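You operate a simulated robot arm through the tools that you are given. There is no shell and no other tool.

The job below is to be done with a simulated two-armed robot. You get a single attempt, and the scene is never put back.

JOB
Chalk in spots 20, 30 and 40 on the black board.
Fine: all white, with the white chalk; put it back in the small blue tray; the other spots stay bare. Set down upright: white chalk. A coat counts when it lies all over at full strength: go over it till it gets no stronger.
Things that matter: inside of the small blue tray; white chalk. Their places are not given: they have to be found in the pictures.

The check looks at the end state, three seconds after you hand in, the way a careful person would. Anything else that was tipped, shoved, dropped, spilled or broken makes it a failure.

ROBOT AND FRAMES
Two 7-joint arms with fingered hands on one trunk that stands fixed in place. Base frame: the origin is at the foot of the trunk, x ahead of it, y to its left, z up. Units: mm, rad, N and s.
The left shoulder is at [30, 120, 1088], the right one opposite. With the tool pointing down near the work surface each hand reaches from about 260 to 700 mm from the base axis, measured 20 degrees to its own side. Payload 4 kg a hand.
The TCP of each hand is the grasp point between the finger pads, 19 mm short of the fingertips. In the tool frame z runs along the fingers and y along their closing line. The gripper opens to 120 mm; its body begins 53 mm behind the TCP. The gripper is a hand of 3 fingers: y runs from the thumb to the fingers, the wrist lies at [0, 0, -219] in the tool frame.
Orientation is that of the tool frame in the base frame, as [roll, pitch, yaw] about the fixed x, y, z axes, in that order (R = Rz(yaw) Ry(pitch) Rx(roll)). With the fingers straight down and closing along the base's y, the tool's x points along the base's -x, its y along +y and its z along -z.

CONTROLS
- The arms move only by the tool drive_tool. It takes "left_increments", "right_increments" or both (then of equal length, played together; a hand with none holds still); each is a list of rows, each a list of 2 entries, a list of its own where there are three numbers: the turn, a rotation vector about the tool's x, y, z in rad, then the shift along the tool's x, y, z in mm. In form: [[[ax, ay, az], [dx, dy, dz]], ...]. A call has 1 to 20 rows; each row is the pose to reach, as a shift and turn from the pose commanded when the call began, along the tool's axes at that moment. A row lasts 0.2 s, in which the tool goes at most 50 mm and 0.15 rad; a call with a longer step from one row to the next is refused whole. Where a pose cannot be reached the arm comes as near as it can. A force on the tool above 40 N (or 10 N above the force at the start of the call, whichever is more), or a blocked arm, ends the call early, and 0.2 s more pass. In this call time passes only in rows, and 0.2 s behind the last. The reply holds the time, the measured pose of the TCP, the force on the tool along the base axes, the opening and the grip force, in the units named above and with some noise, with the torque about the TCP (base axes, N m) and any sound that the robot's microphone picked up, and new pictures: "pictures" is both (left out), scene, wrist or none (wrist: the cameras of the hands that moved).
- Cameras (640 x 400 px; columns grow to the right, rows downward): "scene" is now at [57.4, 12, 1639.1]; the picture's right is [0.15, -0.99, 0.00], its down [-0.73, -0.11, -0.68] and it looks along [0.67, 0.10, -0.73] (base axes); focal length 322 px, centre (320, 200). "left" rides on the left gripper at [-66, -4, -79] in its tool frame; the picture's right is [0.05, -1.00, 0.00], its down [0.76, 0.04, -0.64] and it looks along [0.64, 0.04, 0.77] (tool axes); focal length 251 px, centre (320, 200). "right" rides on the right gripper at [66, -4, -79] in its tool frame; the picture's right is [0.05, 1.00, 0.00], its down [-0.76, 0.04, -0.64] and it looks along [-0.64, 0.03, 0.77] (tool axes); focal length 251 px, centre (320, 200).
- raise_lower(by): moves the trunk up (or, below 0, down) by that many mm; the arms and the scene camera ride with it, the base frame stays. It gives what a move gives, with no picture.
- curl_fingers(finger1, finger2, thumb_bend, hand): sets how far each is bent, from 0 (flat) to 100 (curled in); at 30 the hand is open as for a grip, at 70 the pads meet at the TCP. One left out holds its place. A second passes; each finger stops where it meets its share of the squeeze, and holds until it gets a number again. It is the only way to open and close the hand. It gives what a move gives, with no picture; readings hold the bend of each and the force on the fingers (four entries, about 0 where the hand has none), thumb and palm.
- pan_tilt(pan, tilt): turns the head with the scene camera to pan (to the left, within 2.094 rad either way) and tilt (down, from -0.506 to 1.204), counted from straight ahead of the robot. It gives what a move gives, and a new picture of the scene camera.
- point_at(camera, pixels): for up to 12 pixels [column, row] of the newest picture of that camera ("zoom" is the newest enlarged one), the place [x, y, z] in the base frame of the surface seen there, good to about 2 mm. The clock stands still meanwhile.
- close_up(camera, box): a new picture of the part [left, top, right, bottom] of that camera's present view, enlarged. The clock stands still meanwhile.
- hand_in(): hands the job in; it is judged then, once.

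Leave the grippers open and the arms clear of the work at the hand-in unless told otherwise.

The tools are called after "Emit:" as name(argument=value, ...) on one line, values as JSON. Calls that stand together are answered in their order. drive_tool: Moves the arms, as the interface text tells. Its arguments: {"type":"object","properties":{"left_increments":{"type":"array","items":{"type":"array"}},"right_increments":{"type":"array","items":{"type":"array"}},"pictures":{"type":"string","enum":["both","scene","wrist","none"]}},"required":[]} The other tools are called the same way: raise_lower (by) moves the trunk up or down; curl_fingers (finger1, finger2, thumb_bend, hand) moves the fingers one by one; pan_tilt (pan, tilt) turns the head that bears the scene camera; point_at (camera, pixels) gives the place of the surface under pixels of a picture; close_up (camera, box) takes an enlarged picture of a part of a camera's view; hand_in () hands the job in.

At the start:

```text
time_s: 0.0
left_tcp_pos: [476.5, 305.4, 1186.6]
left_tool_rot: [-3.138, 0.001, -3.139]
left_contact_force: [0.7, 0.1, 0.7]
left_wrist_torque: [0.03, 0.01, 0.01]
left_finger_gap: 120.0
left_finger_force: 0.0
left_shape: jaw
left_bend: [30.0, 30.0, 30.0]
left_finger forces: [0.0, 0.0, 0.1, 0.0, 0.1, 0.0]
right_tcp_pos: [521.7, -157.4, 1130.4]
right_tool_rot: [-3.141, 0.0, 3.141]
right_contact_force: [0.2, 0.2, 0.0]
right_wrist_torque: [0.01, 0.01, -0.01]
right_finger_gap: 120.0
right_finger_force: 0.0
right_shape: jaw
right_bend: [30.0, 30.0, 30.0]
right_finger forces: [0.0, 0.0, 0.1, 0.1, 0.0, 0.1]
trunk travel left (down, up): [-300.0, 240.0]
head pan, tilt (commanded): [0.15, 0.824]
```

scene: 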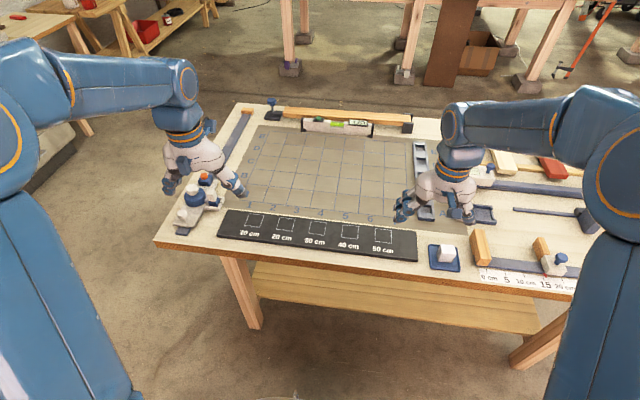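
right: 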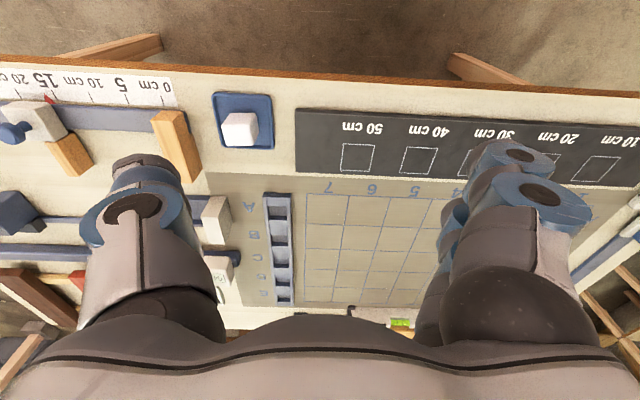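
left: 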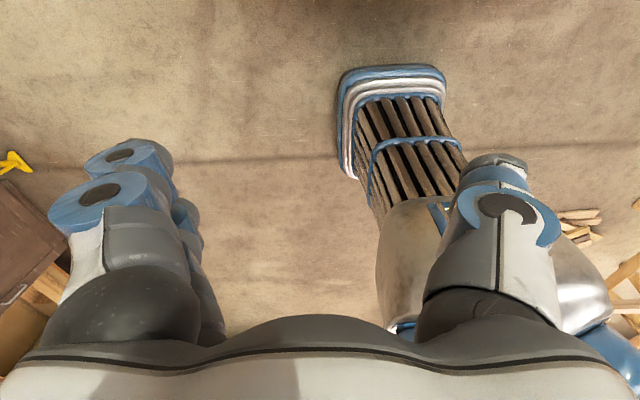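

I see the black board with five dashed squares (10–50 cm) at about (245–385, 225–240) and a blue tray with a white block at (445, 255) in the scene picture. I'll zoom in on both before moving.

Emit:
close_up(camera="scene", box=[210, 190, 490, 290])

Emit:
close_up(camera="right", box=[180, 70, 640, 200])

```text
2.29 times, centred on (350, 240) of scene
```

zoom: 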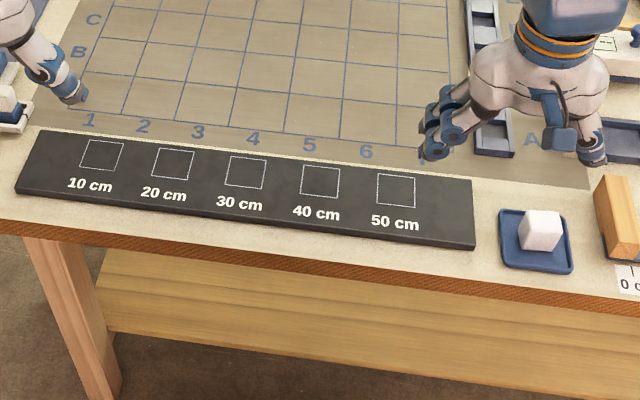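

```text
1.39 times, centred on (410, 135) of right
```

zoom: 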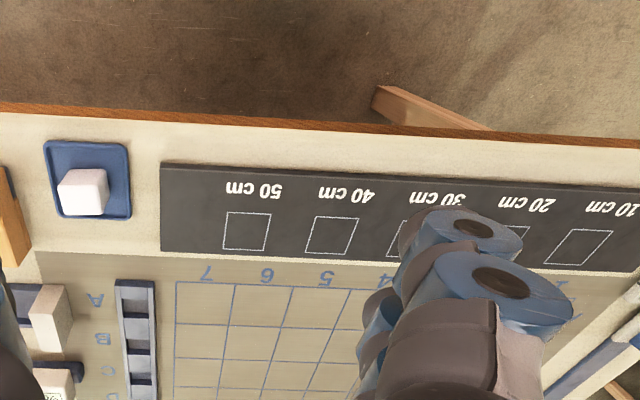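

The board lies near the front edge of the bench and the white chalk stands in the blue tray at its right. Next I take a tight close-up of the tray and measure points.

Emit:
close_up(camera="scene", box=[405, 225, 485, 275])

```text
8.00 times, centred on (445, 250) of scene
```

zoom: 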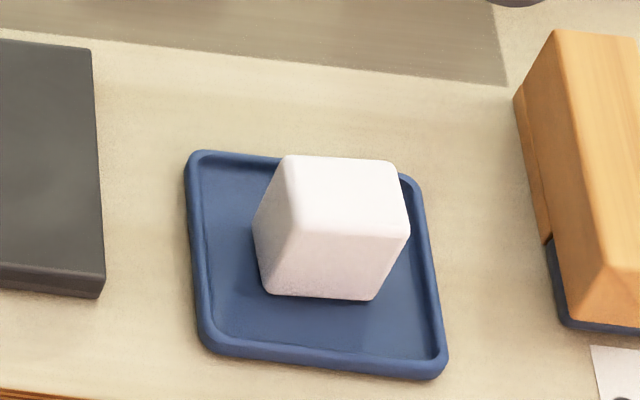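

Emit:
point_at(camera="zoom", pixels=[[298, 168], [388, 172], [395, 225], [300, 220], [272, 285], [365, 290], [230, 330], [220, 190], [425, 340], [193, 160], [205, 345], [440, 370]])

Emit:
point_at(camera="scene", pixels=[[222, 230], [238, 210], [418, 235], [410, 256], [375, 228], [375, 242], [391, 229], [392, 243], [450, 280], [420, 270], [430, 240], [505, 245]])

```text
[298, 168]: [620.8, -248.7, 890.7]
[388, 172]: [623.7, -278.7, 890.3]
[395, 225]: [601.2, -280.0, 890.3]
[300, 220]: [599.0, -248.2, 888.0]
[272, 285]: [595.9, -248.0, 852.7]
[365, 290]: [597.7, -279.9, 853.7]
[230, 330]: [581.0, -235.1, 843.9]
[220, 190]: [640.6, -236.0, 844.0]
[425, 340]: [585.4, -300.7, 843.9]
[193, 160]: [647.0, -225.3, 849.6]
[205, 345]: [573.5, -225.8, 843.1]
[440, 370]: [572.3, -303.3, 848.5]
```

```text
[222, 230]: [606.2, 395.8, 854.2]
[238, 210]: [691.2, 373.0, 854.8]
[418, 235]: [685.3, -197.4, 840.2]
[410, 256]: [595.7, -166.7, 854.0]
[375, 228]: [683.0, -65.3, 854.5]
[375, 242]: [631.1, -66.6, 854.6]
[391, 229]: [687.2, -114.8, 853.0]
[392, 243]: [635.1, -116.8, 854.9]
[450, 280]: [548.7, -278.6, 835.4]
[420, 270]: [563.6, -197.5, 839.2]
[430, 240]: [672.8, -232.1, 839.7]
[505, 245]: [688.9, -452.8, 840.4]
```

The bench top is at z≈840, the board top at z≈854, tray floor z≈844, and the chalk about 846–890 high near (611, -264). I now measure the spots' corners and the wooden block next to the tray through a close-up of the board.

Emit:
close_up(camera="scene", box=[230, 200, 310, 250])

Emit:
close_up(camera="scene", box=[300, 205, 380, 255])

```text
8.00 times, centred on (270, 225) of scene
```

zoom: 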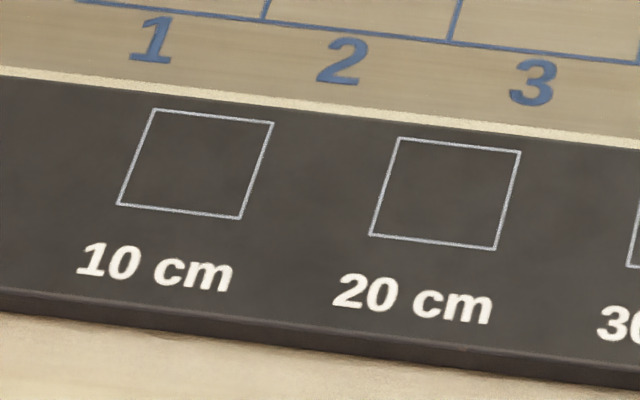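

```text
8.00 times, centred on (340, 230) of scene
```

zoom: 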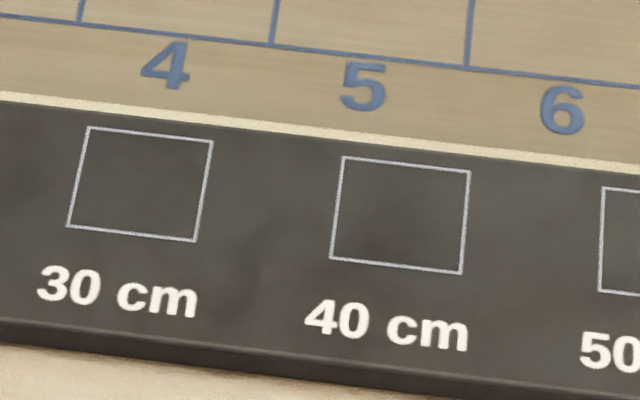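

Spot outlines are clear. I measure the corners of 30 and 40 in the newest zoom, and the corners of 20 and 10 via scene pixels.

Emit:
point_at(camera="zoom", pixels=[[89, 127], [213, 141], [195, 242], [67, 226], [343, 156], [470, 171], [460, 274], [330, 258]])

Emit:
point_at(camera="scene", pixels=[[279.75, 217.1], [295.1, 218.9], [291.9, 231.25], [276.1, 229.4], [249.1, 213.6], [264.2, 215.3], [260.2, 227.3], [244.6, 225.5], [472, 240], [476, 262], [488, 268], [478, 232]])

```text
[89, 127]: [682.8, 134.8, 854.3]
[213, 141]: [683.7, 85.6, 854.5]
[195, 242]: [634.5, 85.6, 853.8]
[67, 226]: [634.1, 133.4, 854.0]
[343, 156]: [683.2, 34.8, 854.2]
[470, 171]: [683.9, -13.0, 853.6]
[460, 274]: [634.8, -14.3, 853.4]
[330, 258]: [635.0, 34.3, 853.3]
```

```text
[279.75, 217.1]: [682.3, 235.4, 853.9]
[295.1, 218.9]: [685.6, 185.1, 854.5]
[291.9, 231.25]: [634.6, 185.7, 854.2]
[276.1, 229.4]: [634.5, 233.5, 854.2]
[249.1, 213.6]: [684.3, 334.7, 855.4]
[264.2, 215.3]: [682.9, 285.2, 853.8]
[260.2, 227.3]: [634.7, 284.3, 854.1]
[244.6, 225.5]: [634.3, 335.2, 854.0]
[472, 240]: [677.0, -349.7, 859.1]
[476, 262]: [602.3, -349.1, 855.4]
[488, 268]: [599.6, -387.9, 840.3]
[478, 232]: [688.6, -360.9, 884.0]
```

All spots are 49 mm squares spaced 100 mm apart (centres x≈659; y≈210, 110, 10 for 20, 30, 40). Spot 20 is far for the right arm with a straight-down tool, so I'll tilt the right tool 0.61 rad about its y (fingers forward-down). Meanwhile I move the left hand outward, up and back to clear the way.

Emit:
drive_tool(left_increments=[[[0, 0, 0], [12, 30, -12]], [[0, 0, 0], [24, 60, -24]], [[0, 0, 0], [36, 90, -36]], [[0, 0, 0], [48, 120, -48]], [[0, 0, 0], [60, 150, -60]]], right_increments=[[[0, -0.122, 0], [0, 0, 0]], [[0, -0.244, 0], [0, 0, 0]], [[0, -0.366, 0], [0, 0, 0]], [[0, -0.488, 0], [0, 0, 0]], [[0, -0.61, 0], [0, 0, 0]]], pictures="both")

Emit:
curl_fingers(hand="right", finger1=43, finger2=43, thumb_bend=43)

```text
time_s: 1.2
left_tcp_pos: [415.9, 458.4, 1246.0]
left_tool_rot: [-3.137, -0.002, -3.14]
left_contact_force: [0.6, -0.6, -0.2]
left_wrist_torque: [-0.03, 0.01, -0.01]
left_finger_gap: 119.8
left_finger_force: 0.2
left_shape: jaw
left_bend: [30.0, 30.0, 30.0]
left_finger forces: [0.0, 0.0, 0.0, 0.0, 0.0, 0.1]
right_tcp_pos: [521.9, -155.8, 1130.6]
right_tool_rot: [-3.14, 0.609, -3.139]
right_contact_force: [-0.7, 0.2, -0.1]
right_wrist_torque: [-0.01, -0.02, -0.02]
right_finger_gap: 120.0
right_finger_force: 0.1
right_shape: jaw
right_bend: [30.0, 30.0, 30.0]
right_finger forces: [0.1, 0.0, 0.1, 0.1, 0.0, 0.0]
trunk travel left (down, up): [-300.0, 240.0]
head pan, tilt (commanded): [0.15, 0.824]
```

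scene: 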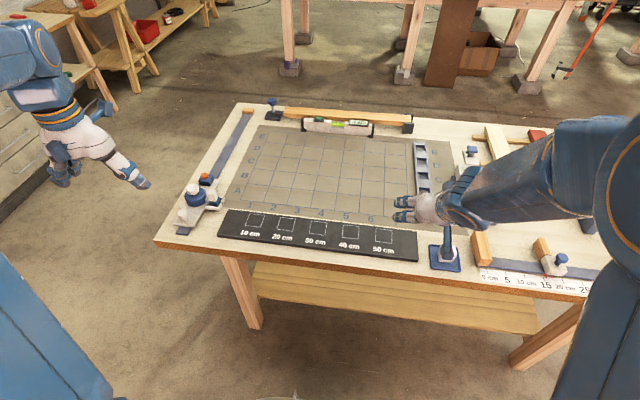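
right: 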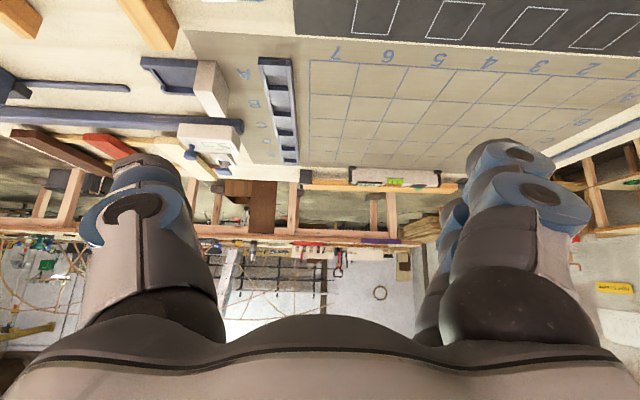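
left: 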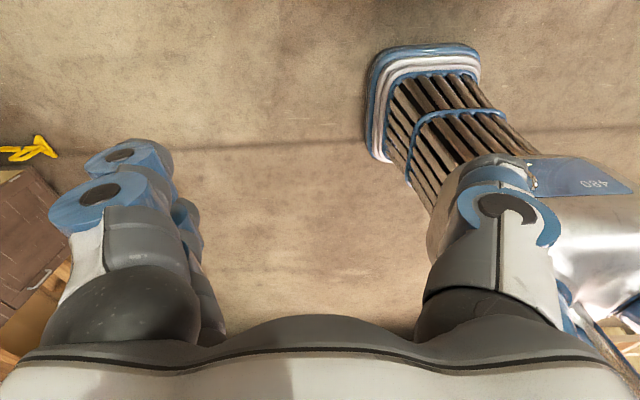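

```text
time_s: 2.2
left_tcp_pos: [417.0, 455.6, 1246.8]
left_tool_rot: [-3.138, 0.0, -3.139]
left_contact_force: [-0.8, -0.4, -0.7]
left_wrist_torque: [0.03, 0.0, 0.02]
left_finger_gap: 120.2
left_finger_force: 0.0
left_shape: jaw
left_bend: [30.0, 30.0, 30.0]
left_finger forces: [0.0, 0.0, 0.0, 0.0, 0.0, 0.1]
right_tcp_pos: [521.4, -157.0, 1130.8]
right_tool_rot: [3.141, 0.609, -3.14]
right_contact_force: [-1.0, 0.4, -0.3]
right_wrist_torque: [0.01, 0.01, -0.05]
right_finger_gap: 90.4
right_finger_force: 0.0
right_shape: fingers
right_bend: [43.0, 43.0, 43.0]
right_finger forces: [0.0, 0.0, 0.0, 0.0, 0.1, 0.1]
trunk travel left (down, up): [-300.0, 240.0]
head pan, tilt (commanded): [0.15, 0.824]
```

The left hand is clear and the right tool is tilted with the gap at 90 mm. Now I move the right hand to about (590, -264, 1000), above and in front of the chalk, and look.

Emit:
drive_tool(right_increments=[[[0, 0, 0], [3.7, -21.3, 29.2]], [[0, 0, 0], [7.5, -42.6, 58.4]], [[0, 0, 0], [11.2, -64, 87.6]], [[0, 0, 0], [15, -85.3, 116.8]], [[0, 0, 0], [18.7, -106.6, 146]]], pictures="both")

Emit:
curl_fingers(hand="right", finger1=46, finger2=46, thumb_bend=46)

```text
time_s: 3.4
left_tcp_pos: [417.7, 455.2, 1246.4]
left_tool_rot: [-3.139, -0.002, -3.141]
left_contact_force: [0.6, -0.4, -0.7]
left_wrist_torque: [0.0, -0.01, 0.01]
left_finger_gap: 120.0
left_finger_force: 0.0
left_shape: jaw
left_bend: [30.0, 30.0, 30.0]
left_finger forces: [0.1, 0.0, 0.0, 0.1, 0.0, 0.1]
right_tcp_pos: [590.5, -265.9, 997.3]
right_tool_rot: [3.141, 0.609, 3.142]
right_contact_force: [0.1, 0.2, 0.0]
right_wrist_torque: [0.03, 0.0, 0.03]
right_finger_gap: 90.3
right_finger_force: 0.0
right_shape: fingers
right_bend: [43.0, 43.0, 43.0]
right_finger forces: [0.1, 0.1, 0.0, 0.0, 0.0, 0.0]
trunk travel left (down, up): [-300.0, 240.0]
head pan, tilt (commanded): [0.15, 0.824]
```

scene: 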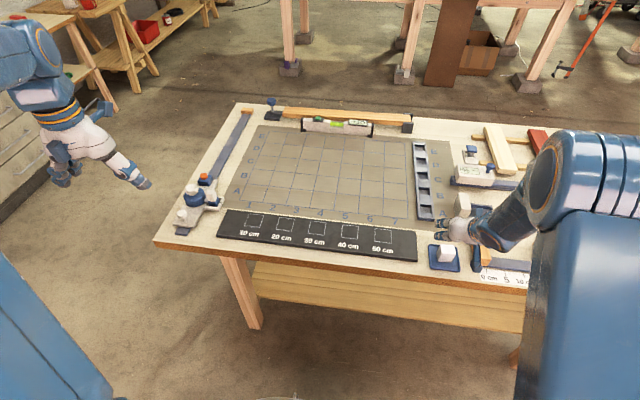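
right: 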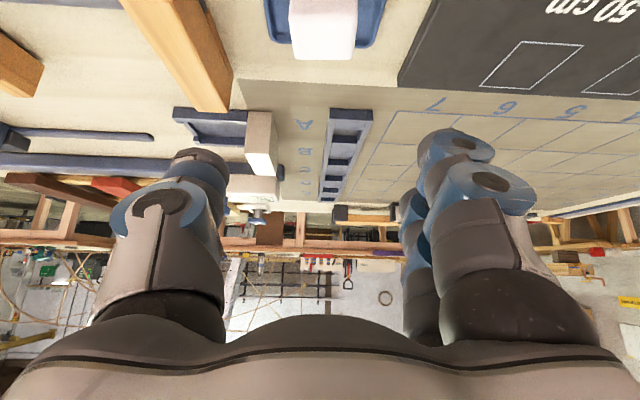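

```text
time_s: 4.4
left_tcp_pos: [417.2, 455.2, 1246.4]
left_tool_rot: [-3.138, 0.0, -3.139]
left_contact_force: [-0.7, -0.5, -0.7]
left_wrist_torque: [0.01, 0.02, 0.0]
left_finger_gap: 120.0
left_finger_force: 0.0
left_shape: jaw
left_bend: [30.0, 30.0, 30.0]
left_finger forces: [0.0, 0.0, 0.1, 0.0, 0.1, 0.0]
right_tcp_pos: [590.0, -263.3, 996.7]
right_tool_rot: [3.141, 0.61, 3.141]
right_contact_force: [-0.2, -0.4, -0.3]
right_wrist_torque: [-0.01, -0.02, -0.02]
right_finger_gap: 81.1
right_finger_force: 0.0
right_shape: fingers
right_bend: [46.0, 46.0, 46.0]
right_finger forces: [0.1, 0.1, 0.0, 0.0, 0.0, 0.0]
trunk travel left (down, up): [-300.0, 240.0]
head pan, tilt (commanded): [0.15, 0.824]
```

The tray and chalk are clear at (445, 255) in scene, and the hand hangs behind them in view. I zoom on the scene again to pin the chalk's edges and the wooden block's edge.

Emit:
close_up(camera="scene", box=[425, 235, 489, 275])

Emit:
close_up(camera="right", box=[240, 0, 400, 100])

```text
10.00 times, centred on (457, 255) of scene
```

zoom: 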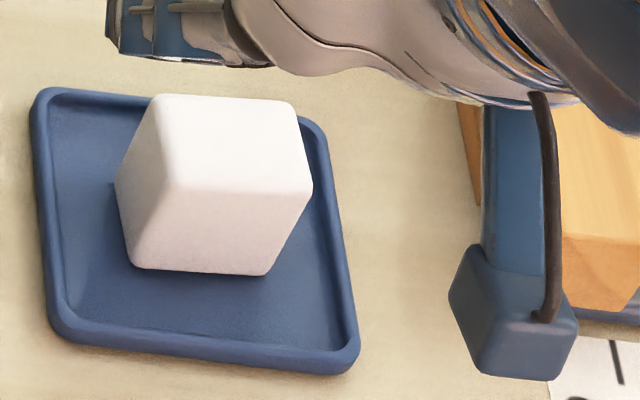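

```text
4.00 times, centred on (320, 50) of right
```

zoom: 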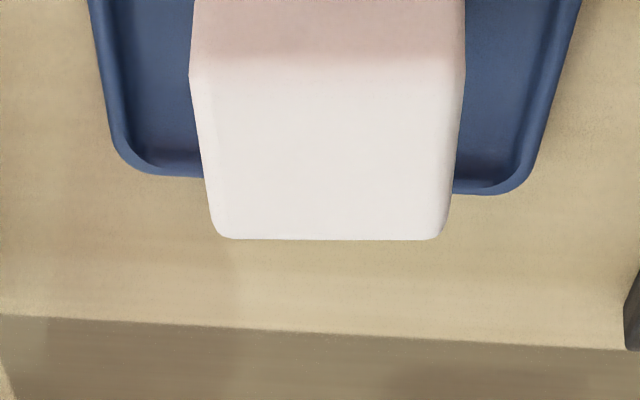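

I measure the chalk's top face in this wrist zoom: near edge row ~70, far edge row ~235, sides at columns ~195 and ~462.

Emit:
point_at(camera="zoom", pixels=[[196, 90], [462, 90], [225, 232], [437, 232], [330, 236], [330, 70], [195, 30], [462, 30], [330, 150], [130, 100], [545, 100], [325, 228]])

```text
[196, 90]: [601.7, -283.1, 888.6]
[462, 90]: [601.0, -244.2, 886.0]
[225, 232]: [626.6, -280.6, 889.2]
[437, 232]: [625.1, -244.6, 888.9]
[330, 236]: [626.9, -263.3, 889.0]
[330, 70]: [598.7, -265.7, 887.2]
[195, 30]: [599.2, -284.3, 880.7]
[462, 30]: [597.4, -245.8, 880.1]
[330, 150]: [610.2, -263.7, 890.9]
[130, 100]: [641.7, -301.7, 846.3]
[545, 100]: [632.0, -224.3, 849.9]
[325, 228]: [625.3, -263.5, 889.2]
```

Emit:
point_at(camera="scene", pixels=[[442, 244.7], [448, 245], [453, 245.3], [448, 253.8], [448, 256], [447, 261], [440, 258], [448, 249]])

```text
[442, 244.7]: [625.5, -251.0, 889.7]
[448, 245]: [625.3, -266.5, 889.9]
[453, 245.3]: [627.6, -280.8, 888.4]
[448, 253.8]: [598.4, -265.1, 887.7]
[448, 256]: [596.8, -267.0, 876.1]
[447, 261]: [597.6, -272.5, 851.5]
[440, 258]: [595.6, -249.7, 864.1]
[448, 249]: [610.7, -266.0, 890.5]
```

The chalk measures about 32 (x) × 40 (y) × 46 (z) mm, centred at (612.5, -264). I go down to about z=930 directly above it, then re-read the pose.

Emit:
drive_tool(right_increments=[[[0, 0, 0], [10, 0.3, 34]], [[0, 0, 0], [19.9, 0.5, 67.8]], [[0, 0, 0], [19.9, 0.5, 67.8]]], pictures="both")

Emit:
close_up(camera="scene", box=[405, 205, 501, 265])

```text
time_s: 5.2
left_tcp_pos: [415.2, 456.7, 1246.9]
left_tool_rot: [-3.138, 0.002, -3.14]
left_contact_force: [-1.0, -1.3, -0.2]
left_wrist_torque: [0.04, -0.01, 0.0]
left_finger_gap: 119.8
left_finger_force: 0.0
left_shape: jaw
left_bend: [30.0, 30.0, 30.0]
left_finger forces: [0.0, 0.1, 0.0, 0.0, 0.0, 0.1]
right_tcp_pos: [611.7, -263.5, 933.3]
right_tool_rot: [3.142, 0.612, 3.142]
right_contact_force: [0.8, -0.4, 0.1]
right_wrist_torque: [0.02, -0.03, -0.02]
right_finger_gap: 81.1
right_finger_force: 0.0
right_shape: fingers
right_bend: [46.0, 46.0, 46.0]
right_finger forces: [0.1, 0.1, 0.0, 0.0, 0.0, 0.0]
trunk travel left (down, up): [-300.0, 240.0]
head pan, tilt (commanded): [0.15, 0.824]
```

scene: 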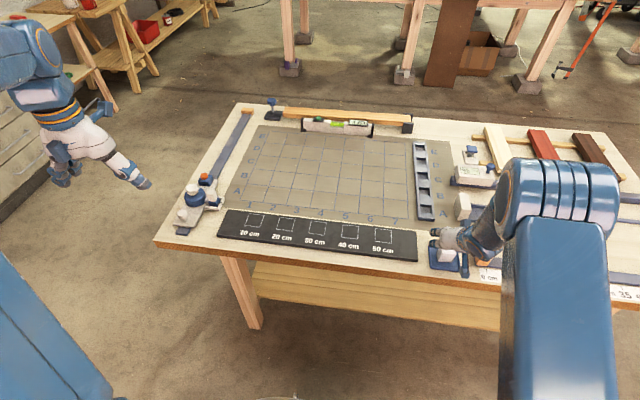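
right: 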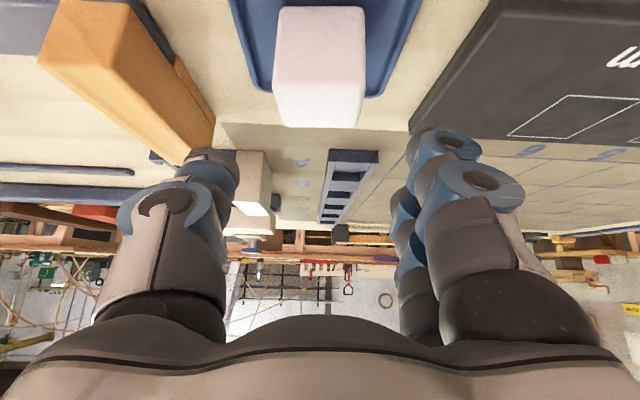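

```text
6.67 times, centred on (453, 235) of scene
```

zoom: 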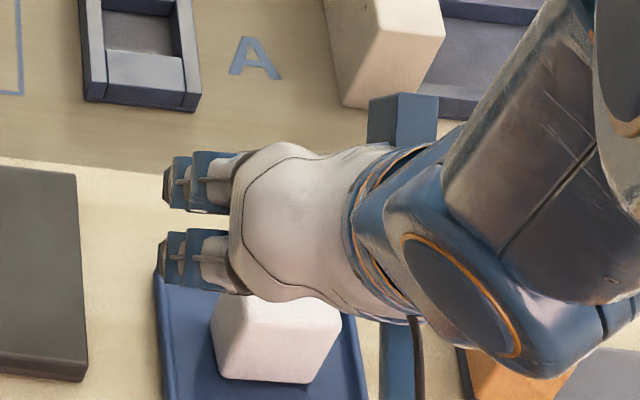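

The two fingers look about 30 mm apart along the tool's x, which matters for how a tilted grip lands on the 32 mm-deep chalk. I measure the fingertips in this zoom.

Emit:
point_at(camera="zoom", pixels=[[168, 175], [168, 185], [168, 200], [164, 250], [164, 262], [164, 280], [200, 156], [200, 208], [200, 233], [200, 286], [225, 165], [225, 245]])

Emit:
point_at(camera="right", pixels=[[445, 135], [447, 150], [480, 175], [485, 195], [212, 155], [212, 170], [180, 195], [415, 215], [430, 230], [400, 160]])

```text
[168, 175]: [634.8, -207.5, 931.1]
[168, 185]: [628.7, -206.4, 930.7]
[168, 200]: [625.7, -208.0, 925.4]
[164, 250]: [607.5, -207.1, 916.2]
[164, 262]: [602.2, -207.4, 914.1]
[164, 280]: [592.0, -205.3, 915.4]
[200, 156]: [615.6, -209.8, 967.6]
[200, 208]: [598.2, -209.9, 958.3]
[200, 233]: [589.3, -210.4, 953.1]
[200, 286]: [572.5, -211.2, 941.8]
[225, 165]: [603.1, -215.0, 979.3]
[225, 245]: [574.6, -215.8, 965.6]
```

```text
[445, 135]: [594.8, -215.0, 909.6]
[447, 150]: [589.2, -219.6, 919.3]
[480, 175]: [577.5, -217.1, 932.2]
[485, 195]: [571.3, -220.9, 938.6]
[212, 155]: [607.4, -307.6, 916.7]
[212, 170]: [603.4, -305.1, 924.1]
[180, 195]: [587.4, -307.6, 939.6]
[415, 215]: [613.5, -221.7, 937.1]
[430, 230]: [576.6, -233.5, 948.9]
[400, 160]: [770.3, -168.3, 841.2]
```

Fingers are 20 mm wide at ±15 mm along tool x, so a smaller tilt would be better for gripping. Before grasping I test the reach: I move the empty hand to the far corner of spot 20 (667, 218, 900) while reducing tilt to 0.35 rad.

Emit:
drive_tool(right_increments=[[[0, 0, 0], [-22.9, 0, -32.8]], [[0, 0.024, 0], [-23.2, 43.8, -24.5]], [[0, 0.047, 0], [-23.5, 87.5, -16.1]], [[0, 0.071, 0], [-23.8, 131.3, -7.8]], [[0, 0.095, 0], [-24.1, 175.1, 0.6]], [[0, 0.118, 0], [-24.4, 218.9, 8.9]], [[0, 0.142, 0], [-24.7, 262.6, 17.3]], [[0, 0.165, 0], [-25, 306.4, 25.6]], [[0, 0.189, 0], [-25.3, 350.2, 34]], [[0, 0.213, 0], [-25.6, 393.9, 42.3]], [[0, 0.236, 0], [-25.9, 437.7, 50.7]], [[0, 0.26, 0], [-26.2, 481.5, 59]], [[0, 0.26, 0], [-26.2, 481.5, 59]], [[0, 0.26, 0], [-26.2, 481.5, 59]]], pictures="scene")

```text
time_s: 8.2
left_tcp_pos: [416.5, 457.5, 1246.1]
left_tool_rot: [-3.138, 0.0, -3.14]
left_contact_force: [0.0, -0.7, -0.5]
left_wrist_torque: [0.0, -0.02, -0.01]
left_finger_gap: 120.0
left_finger_force: 0.1
left_shape: jaw
left_bend: [30.0, 30.0, 30.0]
left_finger forces: [0.1, 0.0, 0.1, 0.1, 0.0, 0.0]
right_tcp_pos: [626.1, 182.8, 906.3]
right_tool_rot: [3.141, 0.35, 3.14]
right_contact_force: [0.3, 0.3, 0.0]
right_wrist_torque: [0.01, -0.03, 0.01]
right_finger_gap: 81.0
right_finger_force: 0.0
right_shape: fingers
right_bend: [46.0, 46.0, 46.0]
right_finger forces: [0.0, 0.0, 0.0, 0.1, 0.0, 0.0]
right hand out of reach, approached as far as the arm can: row 11, 12, 13, 14
trunk travel left (down, up): [-300.0, 240.0]
head pan, tilt (commanded): [0.15, 0.824]
```

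scene: 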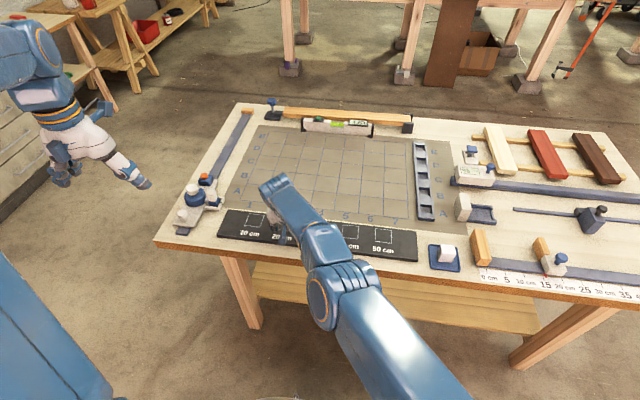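

The right arm stops about 600 mm from its shoulder, so it cannot do spot 20 with a moderate tilt. New plan at tilt 0.35: the right hand takes the chalk, draws spot 40 and stands the chalk there. The left hand then draws 30 and 20 and brings the chalk back to spot 40, and the right hand returns it to the tray. Now I bring the right hand back toward the tray, staying high.

Emit:
drive_tool(right_increments=[[[0, 0, 0], [3.1, -40, -7.5]], [[0, 0, 0], [6.1, -80, -15]], [[0, 0, 0], [9.2, -120, -22.5]], [[0, 0, 0], [12.2, -160, -30]], [[0, 0, 0], [15.3, -200, -37.6]], [[0, 0, 0], [18.4, -240, -45]], [[0, 0, 0], [21.4, -280, -52.6]], [[0, 0, 0], [24.5, -320, -60]], [[0, 0, 0], [27.5, -360, -67.6]], [[0, 0, 0], [30.6, -400, -75.1]], [[0, 0, 0], [30.6, -400, -75.1]]], pictures="scene")

```text
time_s: 10.6
left_tcp_pos: [415.8, 456.5, 1247.2]
left_tool_rot: [-3.138, -0.001, -3.139]
left_contact_force: [-0.5, 0.2, -0.4]
left_wrist_torque: [-0.01, 0.03, -0.02]
left_finger_gap: 120.0
left_finger_force: 0.1
left_shape: jaw
left_bend: [30.0, 30.0, 30.0]
left_finger forces: [0.1, 0.0, 0.1, 0.0, 0.1, 0.0]
right_tcp_pos: [739.4, -224.8, 954.6]
right_tool_rot: [3.141, 0.346, -3.14]
right_contact_force: [0.2, 0.3, -0.5]
right_wrist_torque: [0.04, 0.04, -0.02]
right_finger_gap: 80.9
right_finger_force: 0.1
right_shape: fingers
right_bend: [46.0, 46.0, 46.0]
right_finger forces: [0.1, 0.0, 0.0, 0.0, 0.0, 0.1]
right hand out of reach, approached as far as the arm can: row 1, 2, 3, 4, 5, 6, 7, 8, 9, 10, 11
trunk travel left (down, up): [-300.0, 240.0]
head pan, tilt (commanded): [0.15, 0.824]
```

scene: 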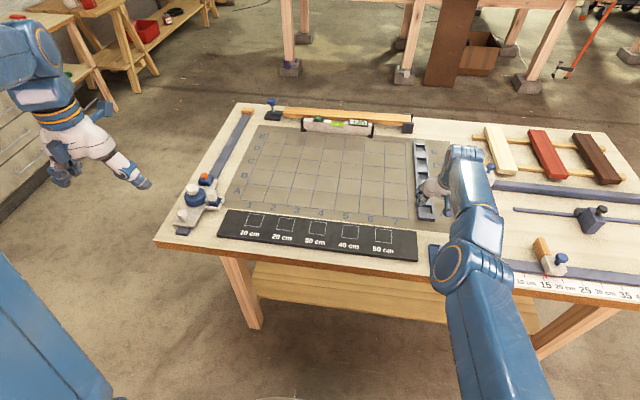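

The arm ended at (739, -225, 955), not at the expected (612, -182, 960), so it seems to have been caught in an awkward joint posture. I check the surroundings in the picture: nothing was touched and forces are ~0. I'll send a zero move to see how the commanded pose behaves.

Emit:
drive_tool(right_increments=[[[0, 0, 0], [0, 0, 0]], [[0, 0, 0], [0, 0, 0]]], pictures="both")

Emit:
close_up(camera="scene", box=[360, 120, 552, 240])

```text
time_s: 11.2
left_tcp_pos: [416.5, 456.9, 1246.6]
left_tool_rot: [-3.137, 0.0, -3.14]
left_contact_force: [0.1, -0.5, -0.2]
left_wrist_torque: [0.01, -0.05, -0.01]
left_finger_gap: 119.8
left_finger_force: 0.1
left_shape: jaw
left_bend: [30.0, 30.0, 30.0]
left_finger forces: [0.1, 0.1, 0.0, 0.1, 0.0, 0.0]
right_tcp_pos: [739.7, -225.7, 955.2]
right_tool_rot: [-3.141, 0.349, 3.14]
right_contact_force: [0.2, 0.3, -0.2]
right_wrist_torque: [-0.02, -0.01, 0.0]
right_finger_gap: 80.8
right_finger_force: 0.0
right_shape: fingers
right_bend: [46.0, 46.0, 46.0]
right_finger forces: [0.1, 0.1, 0.0, 0.1, 0.1, 0.1]
trunk travel left (down, up): [-300.0, 240.0]
head pan, tilt (commanded): [0.15, 0.824]
```

scene: 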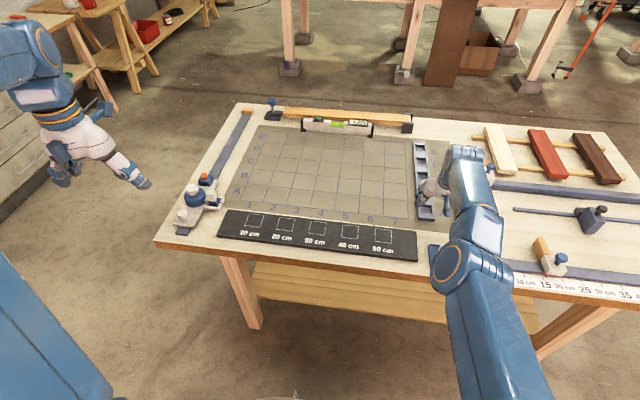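
right: 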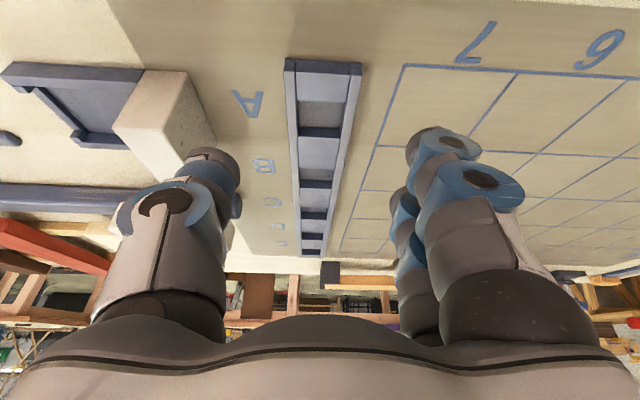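

```text
3.33 times, centred on (456, 180) of scene
```

zoom: 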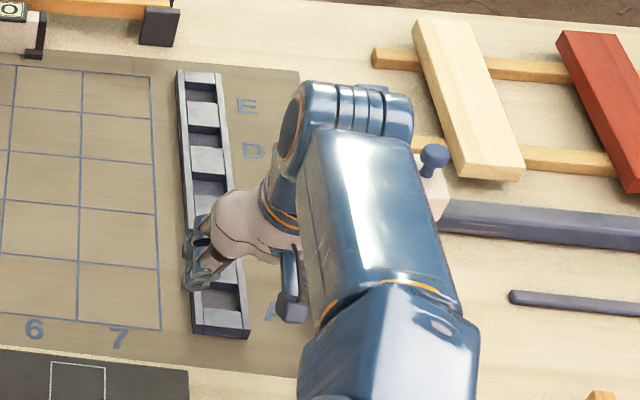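

The zero move is accepted, so the commanded pose now equals the current one. The arm looks nearly straight. I try a gentle pull-back of 40 mm toward the robot while rising slightly.

Emit:
drive_tool(right_increments=[[[0, 0, 0], [5.7, 0, -8]], [[0, 0, 0], [11.5, 0, -16]], [[0, 0, 0], [17.2, 0, -24]], [[0, 0, 0], [23, 0, -32]], [[0, 0, 0], [28, 0, -40]]], pictures="scene")

```text
time_s: 12.4
left_tcp_pos: [415.1, 456.4, 1246.3]
left_tool_rot: [-3.139, 0.0, -3.139]
left_contact_force: [-0.2, 0.4, -0.8]
left_wrist_torque: [0.04, -0.02, 0.05]
left_finger_gap: 120.0
left_finger_force: 0.1
left_shape: jaw
left_bend: [30.0, 30.0, 30.0]
left_finger forces: [0.1, 0.0, 0.0, 0.0, 0.0, 0.0]
right_tcp_pos: [691.0, -225.8, 977.1]
right_tool_rot: [3.141, 0.351, 3.141]
right_contact_force: [0.2, -0.1, -1.0]
right_wrist_torque: [0.0, 0.04, 0.01]
right_finger_gap: 80.8
right_finger_force: 0.1
right_shape: fingers
right_bend: [46.0, 46.0, 46.0]
right_finger forces: [0.0, 0.0, 0.0, 0.1, 0.0, 0.0]
right hand out of reach, approached as far as the arm can: row 1, 2
trunk travel left (down, up): [-300.0, 240.0]
head pan, tilt (commanded): [0.15, 0.824]
```

scene: 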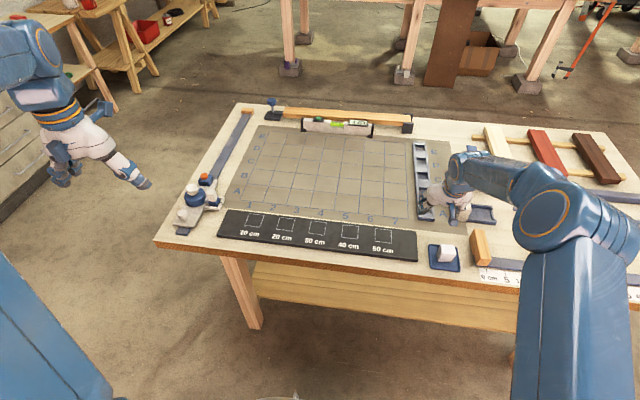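

The arm popped back into a good elbow-out posture at (691, -226, 977). From here I move to above the chalk, (612.5, -264, 950), at the same tilt of 0.35.

Emit:
drive_tool(right_increments=[[[0, 0, 0], [21, -9.6, -0.4]], [[0, 0, 0], [42, -19.1, -0.8]], [[0, 0, 0], [63, -28.7, -1.2]], [[0, 0, 0], [83, -38.2, -1.5]], [[0, 0, 0], [83, -38.2, -1.5]]], pictures="both")

```text
time_s: 13.6
left_tcp_pos: [415.5, 456.4, 1246.3]
left_tool_rot: [-3.137, -0.003, -3.14]
left_contact_force: [0.7, 0.4, 0.4]
left_wrist_torque: [-0.03, -0.08, -0.01]
left_finger_gap: 119.9
left_finger_force: 0.1
left_shape: jaw
left_bend: [30.0, 30.0, 30.0]
left_finger forces: [0.0, 0.1, 0.1, 0.0, 0.0, 0.1]
right_tcp_pos: [613.4, -264.8, 949.2]
right_tool_rot: [-3.142, 0.349, -3.14]
right_contact_force: [-0.1, 0.1, -0.1]
right_wrist_torque: [-0.01, 0.0, 0.04]
right_finger_gap: 81.1
right_finger_force: 0.0
right_shape: fingers
right_bend: [46.0, 46.0, 46.0]
right_finger forces: [0.0, 0.0, 0.0, 0.0, 0.0, 0.0]
trunk travel left (down, up): [-300.0, 240.0]
head pan, tilt (commanded): [0.15, 0.824]
```

scene: 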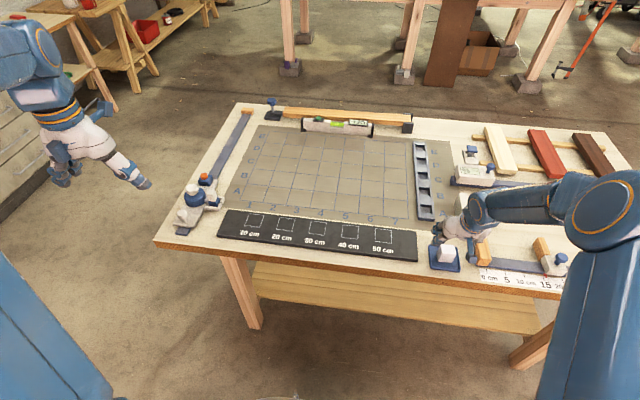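
right: 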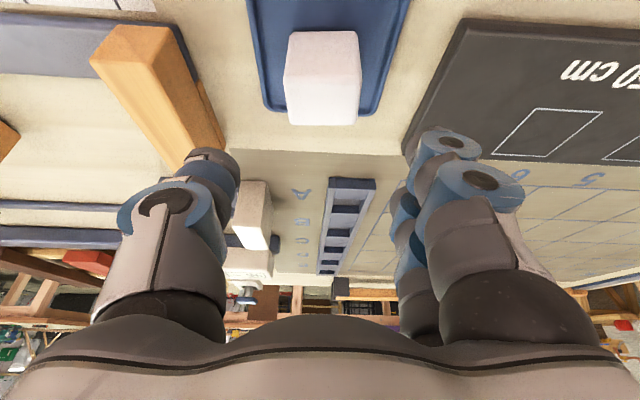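

The chalk is centred below the hand at (322, 80) in the wrist view. Before grasping, I test that the right arm reaches the far corner position of spot 40, (667, 18, 910), at this tilt.

Emit:
drive_tool(right_increments=[[[0, 0, 0], [-5.3, 40.4, 7.9]], [[0, 0, 0], [-10.5, 80.8, 15.8]], [[0, 0, 0], [-15.8, 121.2, 23.7]], [[0, 0, 0], [-21.1, 161.6, 31.5]], [[0, 0, 0], [-26.4, 202, 39.4]], [[0, 0, 0], [-31.6, 242.4, 47.3]], [[0, 0, 0], [-36.9, 282.8, 55.2]], [[0, 0, 0], [-36.9, 282.8, 55.2]]], pictures="scene")

```text
time_s: 15.4
left_tcp_pos: [415.9, 455.9, 1246.0]
left_tool_rot: [-3.139, -0.001, -3.139]
left_contact_force: [0.2, 0.8, 0.0]
left_wrist_torque: [0.02, -0.01, -0.03]
left_finger_gap: 120.0
left_finger_force: 0.2
left_shape: jaw
left_bend: [30.0, 30.0, 30.0]
left_finger forces: [0.0, 0.0, 0.0, 0.0, 0.0, 0.0]
right_tcp_pos: [664.9, 15.0, 909.8]
right_tool_rot: [-3.141, 0.349, 3.141]
right_contact_force: [-1.2, -0.2, -0.7]
right_wrist_torque: [0.0, 0.04, 0.02]
right_finger_gap: 81.0
right_finger_force: 0.1
right_shape: fingers
right_bend: [46.0, 46.0, 46.0]
right_finger forces: [0.1, 0.0, 0.0, 0.0, 0.0, 0.0]
trunk travel left (down, up): [-300.0, 240.0]
head pan, tilt (commanded): [0.15, 0.824]
```

scene: 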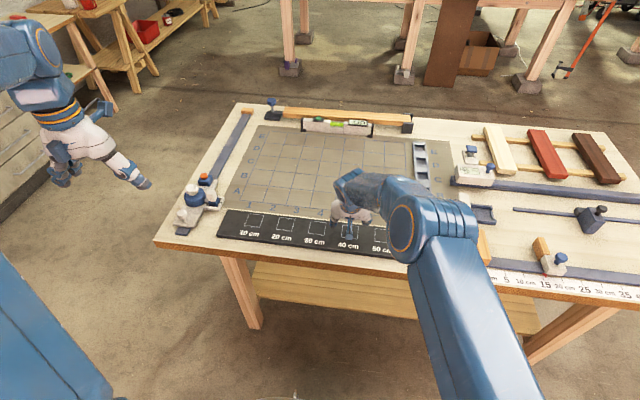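

Spot 40 is reachable with the right hand at this tilt. I return above the chalk and descend so the pads straddle it at TCP z≈880 (about 10 mm below the chalk's top, fingertips above the tray rim).

Emit:
drive_tool(right_increments=[[[0, 0, 0], [5.3, -40.4, -7.9]], [[0, 0, 0], [10.5, -80.8, -15.8]], [[0, 0, 0], [15.8, -121.2, -23.7]], [[0, 0, 0], [21.1, -161.6, -31.5]], [[0, 0, 0], [26.4, -202, -39.4]], [[0, 0, 0], [31.6, -242.4, -47.3]], [[0, 0, 0], [37.4, -282.4, -55.4]], [[0, 0, 0], [37.4, -282.4, -55.4]], [[0, 0, 0], [44.2, -282.4, -36.6]], [[0, 0, 0], [51.1, -282.4, -17.8]], [[0, 0, 0], [56.2, -282.4, -3.7]], [[0, 0, 0], [61.1, -282.4, 9.6]], [[0, 0, 0], [61.1, -282.4, 9.6]]], pictures="both")

Emit:
close_up(camera="right", box=[120, 40, 520, 290])

Emit:
close_up(camera="scene", box=[413, 220, 493, 270])

```text
time_s: 18.2
left_tcp_pos: [416.2, 456.8, 1246.7]
left_tool_rot: [-3.139, 0.0, -3.139]
left_contact_force: [0.3, 1.2, 1.0]
left_wrist_torque: [-0.01, -0.01, 0.02]
left_finger_gap: 120.2
left_finger_force: 0.0
left_shape: jaw
left_bend: [30.0, 30.0, 30.0]
left_finger forces: [0.1, 0.0, 0.0, 0.0, 0.0, 0.0]
right_tcp_pos: [611.0, -266.1, 879.6]
right_tool_rot: [3.14, 0.351, 3.14]
right_contact_force: [0.0, 0.1, 0.5]
right_wrist_torque: [0.04, 0.0, -0.01]
right_finger_gap: 81.2
right_finger_force: 0.4
right_shape: fingers
right_bend: [46.0, 46.0, 46.0]
right_finger forces: [0.8, 0.0, 0.1, 0.1, 0.0, 0.0]
trunk travel left (down, up): [-300.0, 240.0]
head pan, tilt (commanded): [0.15, 0.824]
```

scene: 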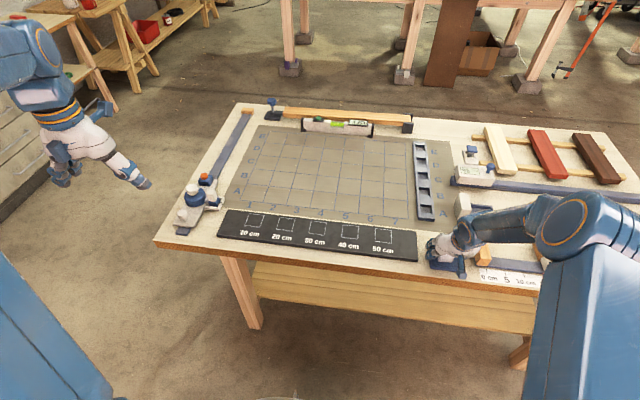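
right: 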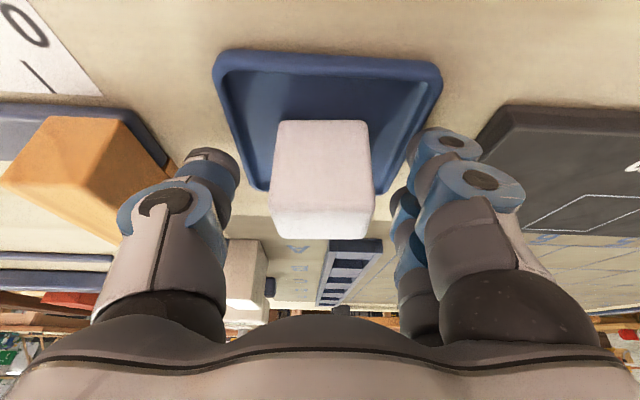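

```text
1.60 times, centred on (320, 165) of right
```

zoom: 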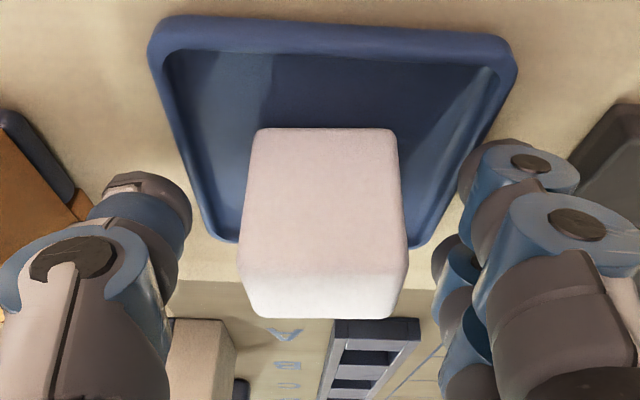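

```text
8.00 times, centred on (453, 245) of scene
```

zoom: 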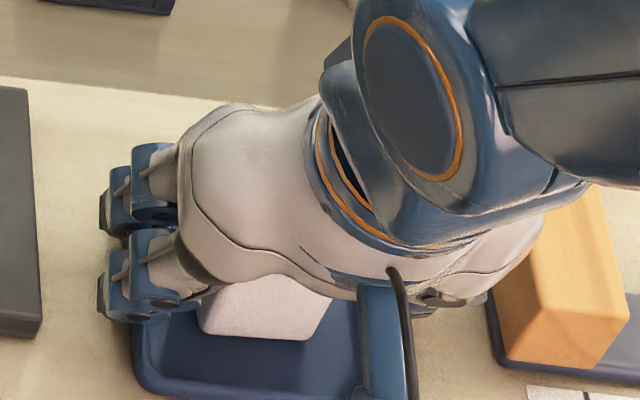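

The wrist reading shows 0.8 N on finger1, maybe a light touch of a fingertip on the tray rim. I measure the fingertip and rim heights in this scene zoom.

Emit:
point_at(camera="zoom", pixels=[[102, 300], [110, 310], [130, 315], [150, 318], [102, 285], [104, 225], [145, 335], [138, 330], [160, 350], [150, 380], [180, 330], [250, 300]])

Emit:
point_at(camera="right", pixels=[[440, 130], [425, 135], [412, 150], [400, 195], [440, 110], [436, 75], [225, 75], [210, 150], [200, 150], [225, 165], [265, 188], [375, 190]])

```text
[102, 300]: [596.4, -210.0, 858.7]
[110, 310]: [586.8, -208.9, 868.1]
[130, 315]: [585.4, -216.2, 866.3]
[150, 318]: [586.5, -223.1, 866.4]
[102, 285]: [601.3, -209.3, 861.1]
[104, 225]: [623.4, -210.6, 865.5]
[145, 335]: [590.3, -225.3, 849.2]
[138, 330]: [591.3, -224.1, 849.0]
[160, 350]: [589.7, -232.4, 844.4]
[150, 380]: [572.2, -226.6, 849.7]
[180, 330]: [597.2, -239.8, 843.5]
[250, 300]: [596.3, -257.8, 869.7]
```

```text
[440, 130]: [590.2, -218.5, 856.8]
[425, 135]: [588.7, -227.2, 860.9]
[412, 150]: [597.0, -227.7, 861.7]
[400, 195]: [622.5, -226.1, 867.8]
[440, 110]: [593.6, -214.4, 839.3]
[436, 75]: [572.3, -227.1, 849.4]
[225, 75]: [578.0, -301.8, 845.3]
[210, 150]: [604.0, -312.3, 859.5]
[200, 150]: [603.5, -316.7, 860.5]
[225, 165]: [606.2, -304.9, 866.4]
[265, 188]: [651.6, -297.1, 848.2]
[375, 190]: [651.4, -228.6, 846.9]
```

The nearest fingertip is at z≈857 and the rim at z≈849.5, so there's ~7 mm clearance. I re-read the sensors with a hold row.

Emit:
drive_tool(right_increments=[[[0, 0, 0], [0, 0, 0]]], pictures="none")

```text
time_s: 18.6
left_tcp_pos: [415.7, 457.3, 1246.2]
left_tool_rot: [-3.139, 0.0, -3.141]
left_contact_force: [0.7, -0.6, 0.4]
left_wrist_torque: [0.01, 0.02, -0.01]
left_finger_gap: 119.9
left_finger_force: 0.0
left_shape: jaw
left_bend: [30.0, 30.0, 30.0]
left_finger forces: [0.0, 0.1, 0.0, 0.1, 0.0, 0.1]
right_tcp_pos: [611.4, -266.3, 880.0]
right_tool_rot: [-3.141, 0.349, 3.14]
right_contact_force: [0.7, -0.3, 0.5]
right_wrist_torque: [0.05, 0.02, -0.01]
right_finger_gap: 81.1
right_finger_force: 1.0
right_shape: fingers
right_bend: [46.0, 46.0, 46.0]
right_finger forces: [0.8, 0.0, 0.1, 0.0, 0.1, 0.0]
trunk travel left (down, up): [-300.0, 240.0]
head pan, tilt (commanded): [0.15, 0.824]
```

Finger1 still reads a steady 0.8 N, so something is lightly touching. I raise 4 mm (and shift y by +2 to centre on the chalk) and re-read.

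Emit:
drive_tool(right_increments=[[[0, 0, 0], [-1.4, 0, -3.8]], [[0, 0, 0], [-2.0, 2, -4.1]], [[0, 0, 0], [-2.0, 2, -4.1]]], pictures="none")

```text
time_s: 19.4
left_tcp_pos: [417.1, 456.1, 1246.2]
left_tool_rot: [-3.137, 0.0, -3.14]
left_contact_force: [0.3, 0.1, 0.2]
left_wrist_torque: [-0.03, 0.0, 0.02]
left_finger_gap: 120.0
left_finger_force: 0.0
left_shape: jaw
left_bend: [30.0, 30.0, 30.0]
left_finger forces: [0.0, 0.0, 0.1, 0.1, 0.0, 0.0]
right_tcp_pos: [612.6, -263.2, 884.2]
right_tool_rot: [-3.14, 0.351, -3.141]
right_contact_force: [-0.7, 0.4, -0.5]
right_wrist_torque: [-0.03, 0.0, -0.02]
right_finger_gap: 81.2
right_finger_force: 0.0
right_shape: fingers
right_bend: [46.0, 46.0, 46.0]
right_finger forces: [0.0, 0.1, 0.2, 0.0, 0.0, 0.0]
trunk travel left (down, up): [-300.0, 240.0]
head pan, tilt (commanded): [0.15, 0.824]
```

The touch vanished at z=884, so I'll grip here (fingers' distal pads on the top part of the chalk), only to carry it to spot 40; the left hand will take a deeper grip there. Closing to bend 60 first.

Emit:
curl_fingers(hand="right", finger1=60, finger2=60, thumb_bend=60)

Emit:
close_up(camera="right", box=[120, 40, 520, 290])

Emit:
close_up(camera="scene", box=[413, 220, 493, 270])

```text
time_s: 20.4
left_tcp_pos: [416.6, 457.0, 1247.1]
left_tool_rot: [-3.137, -0.001, -3.14]
left_contact_force: [-0.8, 0.0, 1.1]
left_wrist_torque: [0.02, 0.0, -0.02]
left_finger_gap: 119.8
left_finger_force: 0.1
left_shape: jaw
left_bend: [30.0, 30.0, 30.0]
left_finger forces: [0.0, 0.1, 0.0, 0.0, 0.0, 0.0]
right_tcp_pos: [613.3, -262.3, 883.1]
right_tool_rot: [-3.141, 0.35, 3.141]
right_contact_force: [0.8, 0.7, -0.4]
right_wrist_torque: [0.02, 0.05, 0.01]
right_finger_gap: 45.8
right_finger_force: 4.3
right_shape: fingers
right_bend: [59.0, 58.0, 57.0]
right_finger forces: [1.8, 2.9, 0.0, 0.0, 4.8, 0.1]
trunk travel left (down, up): [-300.0, 240.0]
head pan, tilt (commanded): [0.15, 0.824]
```

```text
1.60 times, centred on (320, 165) of right
```

zoom: 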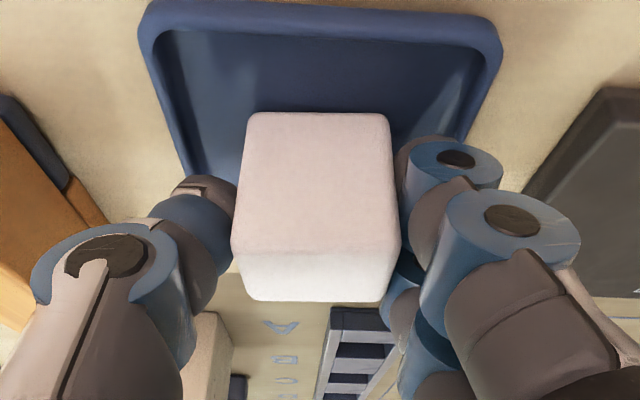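

```text
8.00 times, centred on (453, 245) of scene
```

zoom: 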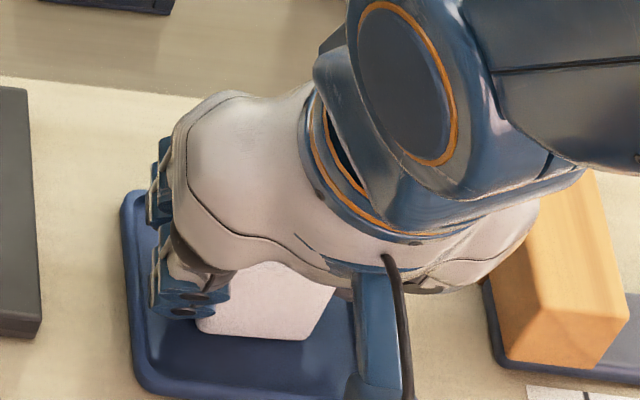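

All three pads touch the chalk with ~4.8 N. I tighten to bend 68 for a firm hold.

Emit:
curl_fingers(hand="right", finger1=66, finger2=66, thumb_bend=66)

```text
time_s: 21.4
left_tcp_pos: [416.1, 455.4, 1247.8]
left_tool_rot: [-3.138, -0.001, -3.141]
left_contact_force: [0.2, 0.0, -0.3]
left_wrist_torque: [0.03, 0.01, 0.02]
left_finger_gap: 119.8
left_finger_force: 0.1
left_shape: jaw
left_bend: [30.0, 30.0, 30.0]
left_finger forces: [0.0, 0.0, 0.0, 0.0, 0.0, 0.1]
right_tcp_pos: [612.2, -263.9, 884.0]
right_tool_rot: [-3.141, 0.349, -3.141]
right_contact_force: [-1.0, 0.0, -0.4]
right_wrist_torque: [-0.03, 0.02, -0.01]
right_finger_gap: 44.0
right_finger_force: 14.4
right_shape: fingers
right_bend: [61.0, 60.0, 57.0]
right_finger forces: [7.0, 8.2, 0.1, 0.1, 15.0, 0.0]
trunk travel left (down, up): [-300.0, 240.0]
head pan, tilt (commanded): [0.15, 0.824]
```

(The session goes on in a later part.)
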